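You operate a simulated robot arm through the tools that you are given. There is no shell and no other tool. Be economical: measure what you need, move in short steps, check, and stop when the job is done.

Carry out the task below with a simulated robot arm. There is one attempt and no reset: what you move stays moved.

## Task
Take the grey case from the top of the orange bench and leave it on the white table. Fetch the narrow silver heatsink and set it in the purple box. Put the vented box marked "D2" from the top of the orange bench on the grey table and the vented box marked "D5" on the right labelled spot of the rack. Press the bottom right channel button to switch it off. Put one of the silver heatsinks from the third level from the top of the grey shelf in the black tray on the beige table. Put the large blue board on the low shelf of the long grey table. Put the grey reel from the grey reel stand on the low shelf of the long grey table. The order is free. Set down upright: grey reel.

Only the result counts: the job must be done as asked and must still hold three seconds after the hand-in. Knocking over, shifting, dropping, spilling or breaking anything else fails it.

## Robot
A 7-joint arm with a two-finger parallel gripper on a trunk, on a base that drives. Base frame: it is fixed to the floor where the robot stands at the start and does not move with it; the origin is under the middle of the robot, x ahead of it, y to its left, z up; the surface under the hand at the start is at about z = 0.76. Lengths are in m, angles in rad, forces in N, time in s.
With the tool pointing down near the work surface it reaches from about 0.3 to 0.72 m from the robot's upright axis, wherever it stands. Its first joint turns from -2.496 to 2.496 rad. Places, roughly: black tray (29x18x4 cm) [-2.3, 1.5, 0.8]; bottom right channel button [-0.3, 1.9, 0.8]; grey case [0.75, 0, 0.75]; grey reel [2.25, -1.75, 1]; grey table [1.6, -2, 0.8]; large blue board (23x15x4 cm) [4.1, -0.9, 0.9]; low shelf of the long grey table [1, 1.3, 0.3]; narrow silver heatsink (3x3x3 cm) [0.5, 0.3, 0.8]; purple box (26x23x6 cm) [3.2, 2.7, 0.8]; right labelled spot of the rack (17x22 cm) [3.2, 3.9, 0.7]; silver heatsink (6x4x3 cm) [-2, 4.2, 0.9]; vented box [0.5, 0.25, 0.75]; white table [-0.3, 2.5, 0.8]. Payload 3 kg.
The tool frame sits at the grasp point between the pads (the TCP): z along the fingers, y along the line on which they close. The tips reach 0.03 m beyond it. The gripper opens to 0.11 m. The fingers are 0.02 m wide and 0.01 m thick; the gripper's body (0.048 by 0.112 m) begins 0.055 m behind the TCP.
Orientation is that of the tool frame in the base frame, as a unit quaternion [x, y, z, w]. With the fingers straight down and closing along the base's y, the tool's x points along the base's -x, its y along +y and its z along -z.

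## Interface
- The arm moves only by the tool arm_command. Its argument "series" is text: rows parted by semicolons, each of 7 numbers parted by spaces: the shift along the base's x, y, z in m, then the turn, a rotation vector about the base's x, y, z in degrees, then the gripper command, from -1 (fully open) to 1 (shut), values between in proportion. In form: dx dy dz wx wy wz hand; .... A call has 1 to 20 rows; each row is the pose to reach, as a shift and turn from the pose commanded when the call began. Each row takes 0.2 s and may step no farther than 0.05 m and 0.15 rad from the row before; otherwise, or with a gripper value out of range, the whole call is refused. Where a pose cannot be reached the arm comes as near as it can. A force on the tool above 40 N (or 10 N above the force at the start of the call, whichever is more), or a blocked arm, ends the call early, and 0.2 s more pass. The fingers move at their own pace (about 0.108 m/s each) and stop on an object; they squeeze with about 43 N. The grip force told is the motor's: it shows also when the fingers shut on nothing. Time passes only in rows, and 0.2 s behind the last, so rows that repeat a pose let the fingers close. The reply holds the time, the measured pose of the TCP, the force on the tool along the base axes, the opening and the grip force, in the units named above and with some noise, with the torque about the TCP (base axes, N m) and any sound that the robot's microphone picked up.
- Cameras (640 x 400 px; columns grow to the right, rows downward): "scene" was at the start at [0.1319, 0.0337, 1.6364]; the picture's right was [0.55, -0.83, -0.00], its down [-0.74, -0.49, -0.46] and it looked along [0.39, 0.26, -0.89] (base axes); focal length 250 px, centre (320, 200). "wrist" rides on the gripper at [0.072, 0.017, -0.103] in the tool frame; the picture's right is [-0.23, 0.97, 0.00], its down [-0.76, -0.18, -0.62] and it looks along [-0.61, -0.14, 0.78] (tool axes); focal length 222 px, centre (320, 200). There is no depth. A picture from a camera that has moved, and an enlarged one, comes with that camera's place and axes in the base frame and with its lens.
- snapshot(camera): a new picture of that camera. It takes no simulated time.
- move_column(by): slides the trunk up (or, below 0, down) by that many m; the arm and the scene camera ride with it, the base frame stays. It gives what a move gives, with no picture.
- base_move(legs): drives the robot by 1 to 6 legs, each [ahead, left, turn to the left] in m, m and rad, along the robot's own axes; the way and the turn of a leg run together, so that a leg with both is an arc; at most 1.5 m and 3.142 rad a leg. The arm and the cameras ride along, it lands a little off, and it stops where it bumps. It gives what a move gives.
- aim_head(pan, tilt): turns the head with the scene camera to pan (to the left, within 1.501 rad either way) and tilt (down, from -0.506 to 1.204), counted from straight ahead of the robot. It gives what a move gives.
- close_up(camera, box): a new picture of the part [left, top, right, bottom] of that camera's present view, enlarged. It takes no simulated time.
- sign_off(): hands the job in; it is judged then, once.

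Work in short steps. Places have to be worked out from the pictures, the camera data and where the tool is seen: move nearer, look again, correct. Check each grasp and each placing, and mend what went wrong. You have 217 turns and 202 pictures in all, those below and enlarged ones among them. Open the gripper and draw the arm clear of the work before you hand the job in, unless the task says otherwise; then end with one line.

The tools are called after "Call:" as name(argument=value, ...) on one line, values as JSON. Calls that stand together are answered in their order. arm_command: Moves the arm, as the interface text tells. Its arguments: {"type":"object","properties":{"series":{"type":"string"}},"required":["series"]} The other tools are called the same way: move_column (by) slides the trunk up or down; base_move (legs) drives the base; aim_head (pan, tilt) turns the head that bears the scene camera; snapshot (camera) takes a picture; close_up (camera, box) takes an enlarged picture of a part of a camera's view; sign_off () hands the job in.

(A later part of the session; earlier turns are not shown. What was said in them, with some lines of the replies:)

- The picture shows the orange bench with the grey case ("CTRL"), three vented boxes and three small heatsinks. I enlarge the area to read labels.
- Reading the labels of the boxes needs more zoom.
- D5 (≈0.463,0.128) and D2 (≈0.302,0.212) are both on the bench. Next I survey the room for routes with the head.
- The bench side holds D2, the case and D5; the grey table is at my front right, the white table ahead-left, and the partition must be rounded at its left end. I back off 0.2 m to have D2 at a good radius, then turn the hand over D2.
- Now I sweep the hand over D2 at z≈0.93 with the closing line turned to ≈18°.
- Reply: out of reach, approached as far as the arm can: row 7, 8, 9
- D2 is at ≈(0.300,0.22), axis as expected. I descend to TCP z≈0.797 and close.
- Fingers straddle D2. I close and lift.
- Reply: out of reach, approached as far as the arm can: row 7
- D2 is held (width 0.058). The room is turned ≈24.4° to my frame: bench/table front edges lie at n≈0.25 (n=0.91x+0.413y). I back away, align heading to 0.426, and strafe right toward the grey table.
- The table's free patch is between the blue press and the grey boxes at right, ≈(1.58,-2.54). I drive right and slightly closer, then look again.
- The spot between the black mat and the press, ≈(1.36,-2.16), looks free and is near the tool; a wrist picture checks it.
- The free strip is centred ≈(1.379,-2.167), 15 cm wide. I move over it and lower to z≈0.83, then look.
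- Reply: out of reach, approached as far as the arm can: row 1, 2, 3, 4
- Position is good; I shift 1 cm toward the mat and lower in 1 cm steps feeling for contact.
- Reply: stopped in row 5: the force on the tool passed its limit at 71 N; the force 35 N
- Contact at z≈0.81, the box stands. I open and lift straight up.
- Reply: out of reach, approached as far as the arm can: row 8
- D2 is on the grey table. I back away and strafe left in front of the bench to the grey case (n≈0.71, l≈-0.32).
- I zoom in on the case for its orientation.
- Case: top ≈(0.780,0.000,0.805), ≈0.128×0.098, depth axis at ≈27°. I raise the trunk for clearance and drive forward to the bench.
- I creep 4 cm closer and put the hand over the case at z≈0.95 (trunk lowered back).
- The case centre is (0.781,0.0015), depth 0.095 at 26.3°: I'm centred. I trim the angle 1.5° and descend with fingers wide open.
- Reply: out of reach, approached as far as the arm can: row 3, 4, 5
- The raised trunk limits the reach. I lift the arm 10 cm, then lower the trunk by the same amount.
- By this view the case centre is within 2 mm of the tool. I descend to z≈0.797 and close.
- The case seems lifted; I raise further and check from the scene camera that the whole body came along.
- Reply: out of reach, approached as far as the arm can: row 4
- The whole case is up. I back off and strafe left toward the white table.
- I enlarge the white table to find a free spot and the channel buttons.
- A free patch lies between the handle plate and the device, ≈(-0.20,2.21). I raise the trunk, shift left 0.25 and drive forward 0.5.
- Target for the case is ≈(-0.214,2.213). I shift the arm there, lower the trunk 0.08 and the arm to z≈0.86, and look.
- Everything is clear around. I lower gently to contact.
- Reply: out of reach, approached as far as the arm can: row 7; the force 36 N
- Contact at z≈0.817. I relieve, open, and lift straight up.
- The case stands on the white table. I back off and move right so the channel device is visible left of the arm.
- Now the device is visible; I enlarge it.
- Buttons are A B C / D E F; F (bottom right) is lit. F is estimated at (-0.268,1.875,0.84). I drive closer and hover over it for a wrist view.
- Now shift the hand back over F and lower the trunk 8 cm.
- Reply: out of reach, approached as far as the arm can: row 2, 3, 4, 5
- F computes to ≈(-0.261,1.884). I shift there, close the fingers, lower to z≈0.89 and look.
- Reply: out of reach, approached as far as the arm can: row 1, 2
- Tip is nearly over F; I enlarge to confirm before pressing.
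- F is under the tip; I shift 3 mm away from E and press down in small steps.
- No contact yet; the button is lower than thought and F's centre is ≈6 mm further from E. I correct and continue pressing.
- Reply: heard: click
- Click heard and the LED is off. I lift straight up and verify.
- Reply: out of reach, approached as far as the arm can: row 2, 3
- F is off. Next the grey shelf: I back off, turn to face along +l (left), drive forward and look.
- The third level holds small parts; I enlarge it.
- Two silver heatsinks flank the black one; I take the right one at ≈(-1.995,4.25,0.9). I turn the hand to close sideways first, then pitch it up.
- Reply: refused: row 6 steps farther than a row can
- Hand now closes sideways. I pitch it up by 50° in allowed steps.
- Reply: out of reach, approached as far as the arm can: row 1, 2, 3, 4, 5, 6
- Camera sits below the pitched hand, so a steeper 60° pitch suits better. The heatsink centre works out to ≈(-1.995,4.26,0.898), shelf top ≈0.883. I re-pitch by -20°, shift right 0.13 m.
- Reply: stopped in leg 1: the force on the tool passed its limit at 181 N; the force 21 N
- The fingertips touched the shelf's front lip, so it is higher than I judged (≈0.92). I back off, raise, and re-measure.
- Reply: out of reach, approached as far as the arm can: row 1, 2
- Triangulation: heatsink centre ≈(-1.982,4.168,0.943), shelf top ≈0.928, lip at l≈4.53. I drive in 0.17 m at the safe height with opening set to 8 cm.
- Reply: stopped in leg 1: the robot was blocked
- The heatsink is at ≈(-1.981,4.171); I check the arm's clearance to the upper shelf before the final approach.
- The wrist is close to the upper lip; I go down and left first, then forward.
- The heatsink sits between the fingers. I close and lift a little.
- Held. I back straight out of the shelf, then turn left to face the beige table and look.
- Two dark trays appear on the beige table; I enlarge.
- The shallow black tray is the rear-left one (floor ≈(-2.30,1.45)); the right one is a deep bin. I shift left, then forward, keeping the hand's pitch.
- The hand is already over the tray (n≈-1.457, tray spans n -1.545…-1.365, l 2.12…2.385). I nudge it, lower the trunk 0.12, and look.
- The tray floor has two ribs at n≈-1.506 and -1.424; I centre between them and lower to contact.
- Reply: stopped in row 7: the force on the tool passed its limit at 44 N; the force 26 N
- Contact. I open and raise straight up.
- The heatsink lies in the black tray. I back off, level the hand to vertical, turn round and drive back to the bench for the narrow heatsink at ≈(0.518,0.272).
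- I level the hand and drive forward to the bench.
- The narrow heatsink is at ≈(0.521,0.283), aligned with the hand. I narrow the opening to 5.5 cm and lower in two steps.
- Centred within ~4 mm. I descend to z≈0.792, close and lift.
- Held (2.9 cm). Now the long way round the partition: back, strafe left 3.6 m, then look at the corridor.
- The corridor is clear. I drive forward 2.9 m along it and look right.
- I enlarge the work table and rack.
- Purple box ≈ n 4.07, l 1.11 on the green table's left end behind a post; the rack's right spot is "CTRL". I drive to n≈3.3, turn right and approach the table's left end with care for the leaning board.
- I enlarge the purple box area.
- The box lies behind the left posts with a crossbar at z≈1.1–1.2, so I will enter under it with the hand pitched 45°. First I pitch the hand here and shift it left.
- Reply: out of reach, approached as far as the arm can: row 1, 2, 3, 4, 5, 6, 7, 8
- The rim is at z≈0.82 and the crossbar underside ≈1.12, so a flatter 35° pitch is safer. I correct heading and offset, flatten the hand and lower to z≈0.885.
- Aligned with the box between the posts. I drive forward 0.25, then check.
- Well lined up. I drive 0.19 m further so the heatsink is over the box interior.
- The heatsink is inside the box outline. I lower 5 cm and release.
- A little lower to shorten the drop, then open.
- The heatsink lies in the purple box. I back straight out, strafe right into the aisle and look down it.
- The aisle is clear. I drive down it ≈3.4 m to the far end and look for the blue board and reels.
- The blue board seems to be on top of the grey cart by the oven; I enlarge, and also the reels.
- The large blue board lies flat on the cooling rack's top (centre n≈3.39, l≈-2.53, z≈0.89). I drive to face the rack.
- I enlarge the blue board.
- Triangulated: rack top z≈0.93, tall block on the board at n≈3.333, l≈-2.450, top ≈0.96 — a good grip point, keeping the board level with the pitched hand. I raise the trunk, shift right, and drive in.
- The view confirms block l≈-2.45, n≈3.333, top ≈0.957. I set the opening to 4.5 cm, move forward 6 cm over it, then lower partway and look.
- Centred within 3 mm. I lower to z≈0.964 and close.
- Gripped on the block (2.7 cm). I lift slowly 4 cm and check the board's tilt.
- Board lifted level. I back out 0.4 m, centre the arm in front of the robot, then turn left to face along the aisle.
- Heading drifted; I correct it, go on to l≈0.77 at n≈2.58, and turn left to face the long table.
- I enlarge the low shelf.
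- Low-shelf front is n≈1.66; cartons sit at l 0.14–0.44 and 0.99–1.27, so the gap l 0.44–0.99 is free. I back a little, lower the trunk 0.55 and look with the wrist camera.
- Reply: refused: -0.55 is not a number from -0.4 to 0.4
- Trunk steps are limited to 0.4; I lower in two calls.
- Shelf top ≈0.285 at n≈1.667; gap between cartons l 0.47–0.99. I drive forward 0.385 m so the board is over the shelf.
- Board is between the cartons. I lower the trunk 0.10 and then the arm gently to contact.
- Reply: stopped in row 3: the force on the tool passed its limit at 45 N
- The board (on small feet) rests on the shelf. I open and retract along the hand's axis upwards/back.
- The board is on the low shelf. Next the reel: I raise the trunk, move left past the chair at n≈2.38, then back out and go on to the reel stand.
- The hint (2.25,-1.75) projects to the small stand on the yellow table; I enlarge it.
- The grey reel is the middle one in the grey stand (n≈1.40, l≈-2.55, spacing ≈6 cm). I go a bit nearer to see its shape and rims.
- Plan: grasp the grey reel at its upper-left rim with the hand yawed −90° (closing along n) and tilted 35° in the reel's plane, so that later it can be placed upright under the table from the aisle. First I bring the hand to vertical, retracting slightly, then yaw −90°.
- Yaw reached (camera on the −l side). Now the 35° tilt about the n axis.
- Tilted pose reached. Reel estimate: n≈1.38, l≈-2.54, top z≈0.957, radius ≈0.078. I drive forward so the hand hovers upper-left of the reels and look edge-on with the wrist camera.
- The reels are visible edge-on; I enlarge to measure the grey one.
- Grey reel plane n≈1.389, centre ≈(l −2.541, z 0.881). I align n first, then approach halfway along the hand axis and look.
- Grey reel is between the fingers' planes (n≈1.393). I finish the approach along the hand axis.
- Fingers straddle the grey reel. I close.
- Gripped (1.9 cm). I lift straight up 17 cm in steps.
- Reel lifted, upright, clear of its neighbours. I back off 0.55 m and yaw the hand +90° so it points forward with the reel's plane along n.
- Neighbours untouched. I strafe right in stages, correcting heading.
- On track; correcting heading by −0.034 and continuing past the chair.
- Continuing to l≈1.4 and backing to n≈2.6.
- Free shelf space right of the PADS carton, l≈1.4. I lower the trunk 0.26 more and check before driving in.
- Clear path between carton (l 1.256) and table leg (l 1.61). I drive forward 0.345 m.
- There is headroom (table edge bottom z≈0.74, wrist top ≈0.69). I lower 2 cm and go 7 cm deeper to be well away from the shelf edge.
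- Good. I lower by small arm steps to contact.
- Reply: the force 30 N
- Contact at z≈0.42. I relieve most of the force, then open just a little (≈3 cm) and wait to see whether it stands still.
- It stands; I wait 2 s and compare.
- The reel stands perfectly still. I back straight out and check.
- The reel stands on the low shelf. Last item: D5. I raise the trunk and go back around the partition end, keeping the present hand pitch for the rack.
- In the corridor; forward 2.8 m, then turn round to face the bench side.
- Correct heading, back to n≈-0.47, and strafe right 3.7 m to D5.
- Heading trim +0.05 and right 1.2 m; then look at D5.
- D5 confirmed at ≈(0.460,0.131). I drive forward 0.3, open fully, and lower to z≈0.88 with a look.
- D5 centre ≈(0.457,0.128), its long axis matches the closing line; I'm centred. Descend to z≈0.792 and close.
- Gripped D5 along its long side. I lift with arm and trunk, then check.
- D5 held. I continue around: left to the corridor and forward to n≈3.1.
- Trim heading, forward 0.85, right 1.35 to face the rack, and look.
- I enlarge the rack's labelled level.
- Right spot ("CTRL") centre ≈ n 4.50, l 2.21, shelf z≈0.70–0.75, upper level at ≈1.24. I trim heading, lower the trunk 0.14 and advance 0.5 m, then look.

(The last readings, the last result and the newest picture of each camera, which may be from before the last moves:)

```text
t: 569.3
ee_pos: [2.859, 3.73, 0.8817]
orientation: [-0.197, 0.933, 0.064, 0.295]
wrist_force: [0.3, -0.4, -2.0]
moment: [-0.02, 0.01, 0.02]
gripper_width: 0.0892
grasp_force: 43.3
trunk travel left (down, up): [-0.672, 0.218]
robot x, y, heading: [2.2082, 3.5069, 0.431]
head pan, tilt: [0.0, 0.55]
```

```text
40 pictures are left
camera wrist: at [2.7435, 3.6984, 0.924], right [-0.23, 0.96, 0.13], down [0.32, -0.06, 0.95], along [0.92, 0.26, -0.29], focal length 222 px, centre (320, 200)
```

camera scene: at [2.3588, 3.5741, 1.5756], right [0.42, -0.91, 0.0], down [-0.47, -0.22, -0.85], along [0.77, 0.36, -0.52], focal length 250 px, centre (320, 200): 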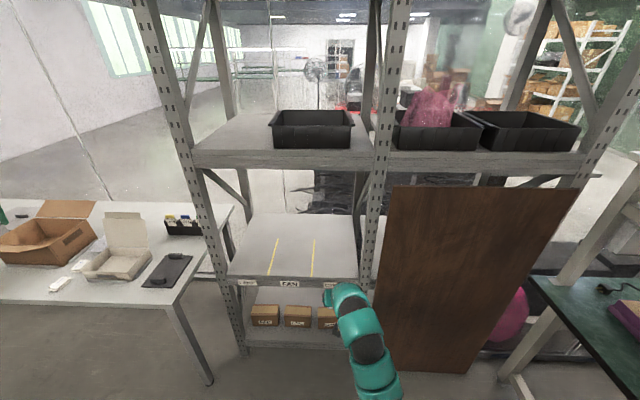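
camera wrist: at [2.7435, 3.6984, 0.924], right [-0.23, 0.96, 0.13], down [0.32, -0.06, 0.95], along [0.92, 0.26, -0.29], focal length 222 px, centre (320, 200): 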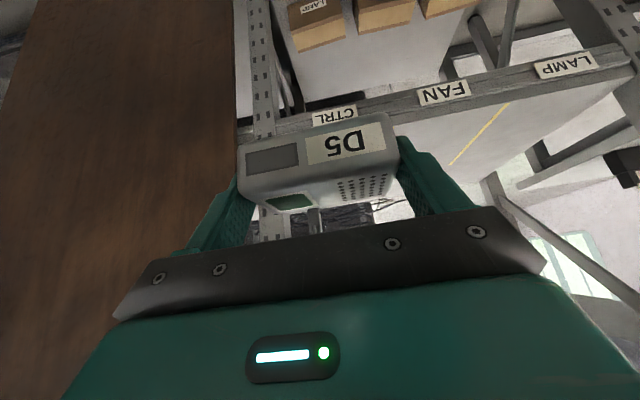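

The CTRL label is centred at l≈2.228, front lip n≈4.38, shelf top ≈0.67–0.70. I advance 0.36 m and 1 cm left.

Call:
base_move(legs=[[0.36, 0.012, 0]])

Call:
snapshot(camera="wrist")

Call:
aim_head(pan=0.1, tilt=0.75)

Call:
snapshot(camera="scene")

```text
t: 571.6
ee_pos: [3.1732, 3.8853, 0.88]
orientation: [-0.196, 0.933, 0.064, 0.295]
wrist_force: [-0.1, -0.5, -1.9]
moment: [0.02, 0.02, -0.01]
gripper_width: 0.0894
grasp_force: 42.5
trunk travel left (down, up): [-0.672, 0.218]
robot x, y, heading: [2.521, 3.66, 0.433]
head pan, tilt: [0.0, 0.55]
```

```text
39 pictures are left
camera wrist: at [3.057, 3.8537, 0.9239], right [-0.22, 0.97, 0.13], down [0.32, -0.06, 0.95], along [0.92, 0.25, -0.29], focal length 222 px, centre (320, 200)
```

wrist: 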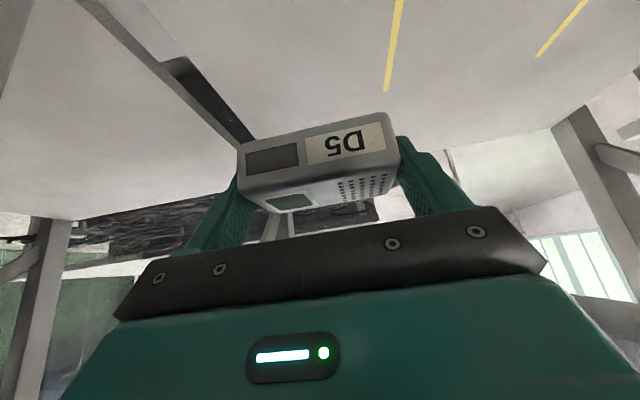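

```text
t: 572.3
ee_pos: [3.1722, 3.8857, 0.8822]
orientation: [-0.195, 0.934, 0.064, 0.294]
wrist_force: [-0.4, 0.4, -1.4]
moment: [-0.02, 0.03, -0.01]
gripper_width: 0.0892
grasp_force: 42.9
trunk travel left (down, up): [-0.672, 0.218]
robot x, y, heading: [2.5196, 3.6609, 0.429]
head pan, tilt: [0.099, 0.75]
```

```text
38 pictures are left
camera scene: at [2.6613, 3.7347, 1.5584], right [0.5, -0.86, 0.0], down [-0.59, -0.34, -0.73], along [0.63, 0.37, -0.68], focal length 250 px, centre (320, 200)
```

scene: 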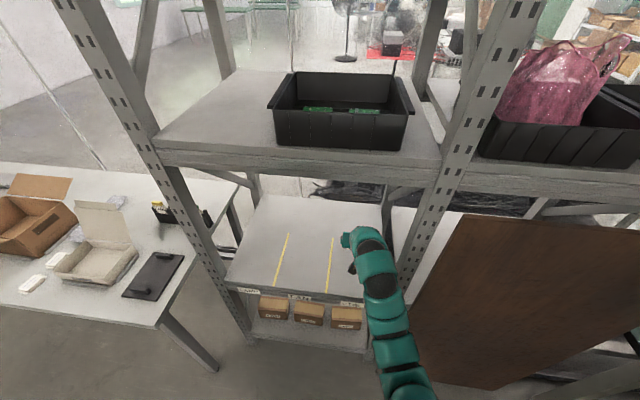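

Well over the right spot (lines at l≈2.32, edge ≈2.07). I lower the trunk 0.1, nudge 2 cm deeper, then lower by arm to contact.

Call:
move_column(by=-0.1)

Call:
arm_command(series="0.018 0.008 -0.01 0 0 0 1; 0.018 0.008 -0.02 0 0 0 1; 0.018 0.008 -0.03 0 0 0 1; 0.018 0.008 -0.037 0 0 0 1; 0.018 0.008 -0.043 0 0 0 1; 0.018 0.008 -0.049 0 0 0 1; 0.018 0.008 -0.055 0 0 0 1; 0.018 0.008 -0.061 0 0 0 1; 0.018 0.008 -0.067 0 0 0 1; 0.018 0.008 -0.073 0 0 0 1; 0.018 0.008 -0.079 0 0 0 1")

Call:
snapshot(camera="wrist")

```text
t: 573.6
ee_pos: [3.1732, 3.8859, 0.7818]
orientation: [-0.196, 0.933, 0.064, 0.295]
wrist_force: [0.2, 0.0, -0.9]
moment: [-0.01, 0.02, -0.02]
gripper_width: 0.0893
grasp_force: 42.5
trunk travel left (down, up): [-0.572, 0.318]
robot x, y, heading: [2.5219, 3.6632, 0.429]
head pan, tilt: [0.099, 0.75]
```

```text
t: 575.5
ee_pos: [3.1937, 3.8947, 0.7306]
orientation: [-0.195, 0.929, 0.066, 0.307]
wrist_force: [5.3, 3.3, 15.1]
moment: [-0.21, 0.0, 0.05]
gripper_width: 0.0895
grasp_force: 42.9
trunk travel left (down, up): [-0.572, 0.318]
robot x, y, heading: [2.5162, 3.6595, 0.432]
head pan, tilt: [0.099, 0.75]
stopped in row 9: the force on the tool passed its limit at 47 N (the readings are from after the stop); the commanded pose is now the measured one
```

```text
37 pictures are left
camera wrist: at [3.0768, 3.8623, 0.77], right [-0.23, 0.96, 0.14], down [0.29, -0.07, 0.95], along [0.93, 0.26, -0.27], focal length 222 px, centre (320, 200)
```

wrist: 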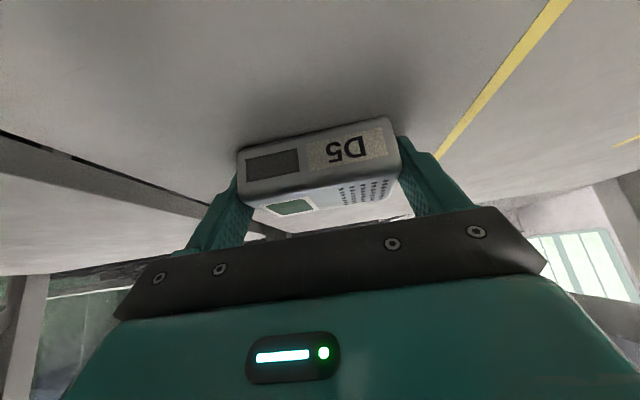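

Contact; the box rests in the spot. I open and lift away.

Call:
arm_command(series="0 0 0.001 0 0 0 0; 0 0 0.001 0 0 0 -1; 0 0 0.001 0 0 0 -1; 0 0 0.001 0 0 0 -1; 0 0 0.03 0 0 0 -1; 0 0 0.07 0 0 0 -1; 0 0 0.1 0 0 0 -1")

Call:
snapshot(camera="wrist")

Call:
base_move(legs=[[-0.6, 0, 0]])

Call:
aim_head(pan=0.0, tilt=0.6)

Call:
snapshot(camera="scene")

```text
t: 577.1
ee_pos: [3.1932, 3.8917, 0.8259]
orientation: [-0.195, 0.931, 0.065, 0.301]
wrist_force: [0.0, 0.6, -0.1]
moment: [0.01, 0.02, -0.01]
gripper_width: 0.1102
grasp_force: 0.1
trunk travel left (down, up): [-0.572, 0.318]
robot x, y, heading: [2.5135, 3.6583, 0.429]
head pan, tilt: [0.099, 0.75]
```

```text
36 pictures are left
camera wrist: at [3.0766, 3.8606, 0.8666], right [-0.22, 0.97, 0.14], down [0.3, -0.06, 0.95], along [0.93, 0.25, -0.28], focal length 222 px, centre (320, 200)
```

wrist: 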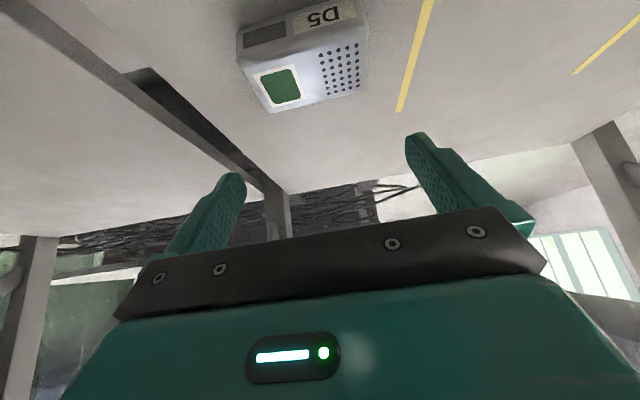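

```text
t: 580.4
ee_pos: [2.6618, 3.6544, 0.8266]
orientation: [-0.199, 0.93, 0.066, 0.302]
wrist_force: [0.1, -0.7, 0.8]
moment: [-0.02, -0.01, -0.04]
gripper_width: 0.1102
grasp_force: 0.0
trunk travel left (down, up): [-0.572, 0.318]
robot x, y, heading: [1.9909, 3.4156, 0.434]
head pan, tilt: [0.099, 0.75]
```

```text
t: 581.1
ee_pos: [2.6619, 3.6543, 0.8262]
orientation: [-0.199, 0.93, 0.067, 0.301]
wrist_force: [-0.1, -0.9, -1.2]
moment: [-0.02, -0.02, -0.01]
gripper_width: 0.1103
grasp_force: 0.0
trunk travel left (down, up): [-0.572, 0.318]
robot x, y, heading: [1.9864, 3.4158, 0.439]
head pan, tilt: [0.0, 0.6]
```

```text
35 pictures are left
camera scene: at [2.1399, 3.4861, 1.4712], right [0.42, -0.91, 0.0], down [-0.51, -0.24, -0.82], along [0.75, 0.35, -0.57], focal length 250 px, centre (320, 200)
```

scene: 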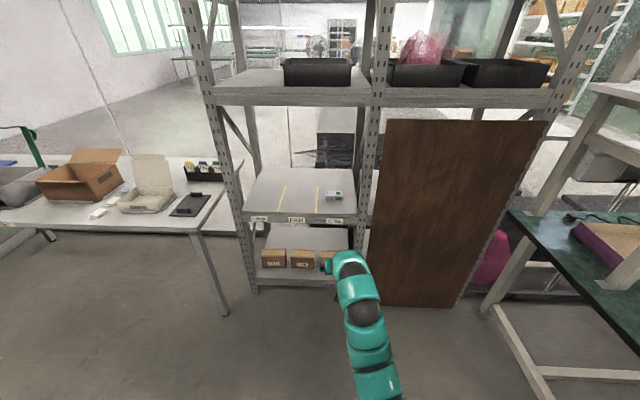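

D5 sits in the right spot. As a last check I back off, turn round and look at the low shelf to see that reel and board still hold.

Call:
base_move(legs=[[-0.5, 0, 0], [0, 0, 1.571], [0, 0, 1.571]])

Call:
aim_head(pan=0.5, tilt=0.55)

Call:
snapshot(camera="scene")

```text
t: 591.8
ee_pos: [0.8576, 2.9395, 0.8258]
orientation: [0.927, 0.214, -0.301, 0.071]
wrist_force: [0.3, -0.3, 0.1]
moment: [-0.02, 0.01, 0.03]
gripper_width: 0.11
grasp_force: 0.1
trunk travel left (down, up): [-0.572, 0.318]
robot x, y, heading: [1.525, 3.1965, -2.674]
head pan, tilt: [0.0, 0.6]
```

```text
t: 592.7
ee_pos: [0.8573, 2.9382, 0.8252]
orientation: [0.927, 0.213, -0.301, 0.071]
wrist_force: [0.0, 0.1, -0.2]
moment: [0.0, 0.0, 0.03]
gripper_width: 0.1101
grasp_force: 0.1
trunk travel left (down, up): [-0.572, 0.318]
robot x, y, heading: [1.521, 3.1925, -2.675]
head pan, tilt: [0.499, 0.55]
```

```text
34 pictures are left
camera scene: at [1.3991, 3.085, 1.4757], right [-0.82, 0.57, 0.0], down [0.3, 0.43, -0.85], along [-0.49, -0.7, -0.52], focal length 250 px, centre (320, 200)
```

scene: 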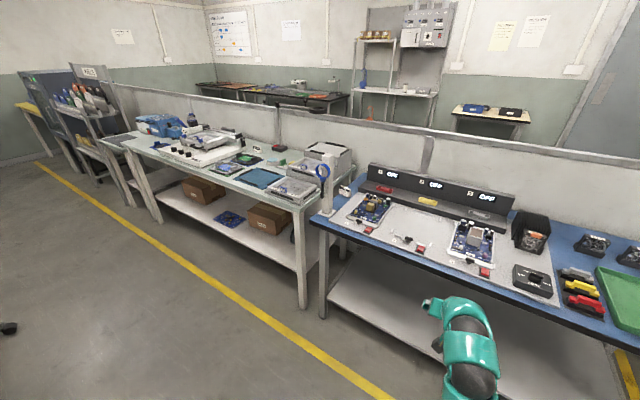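

Call:
close_up(camera="scene", box=[150, 160, 330, 300])

```text
2.86 times, centred on (240, 230) of scene
camera zoom: at [1.3991, 3.085, 1.4757], right [-0.82, 0.57, 0.0], down [0.3, 0.43, -0.85], along [-0.49, -0.7, -0.52], focal length 714 px, centre (549, 114)
```

zoom: 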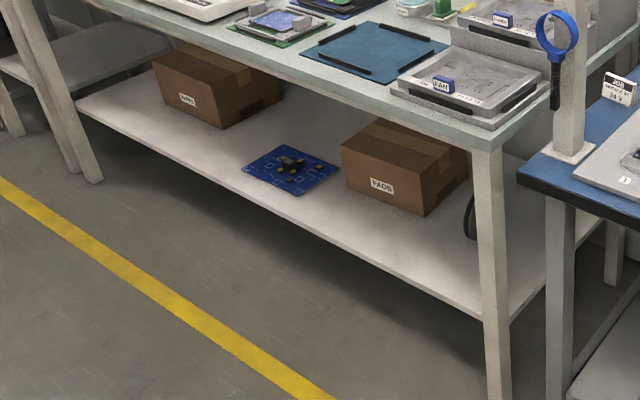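

Board and reel hold on the low shelf, the gripper is open and the arm is clear; I hand in.

Call:
sign_off()

```text
The job is handed in.
```

All eight parts of the task are done and handed in. In the last picture, the reel was still standing upright on the low shelf next to the blue board.
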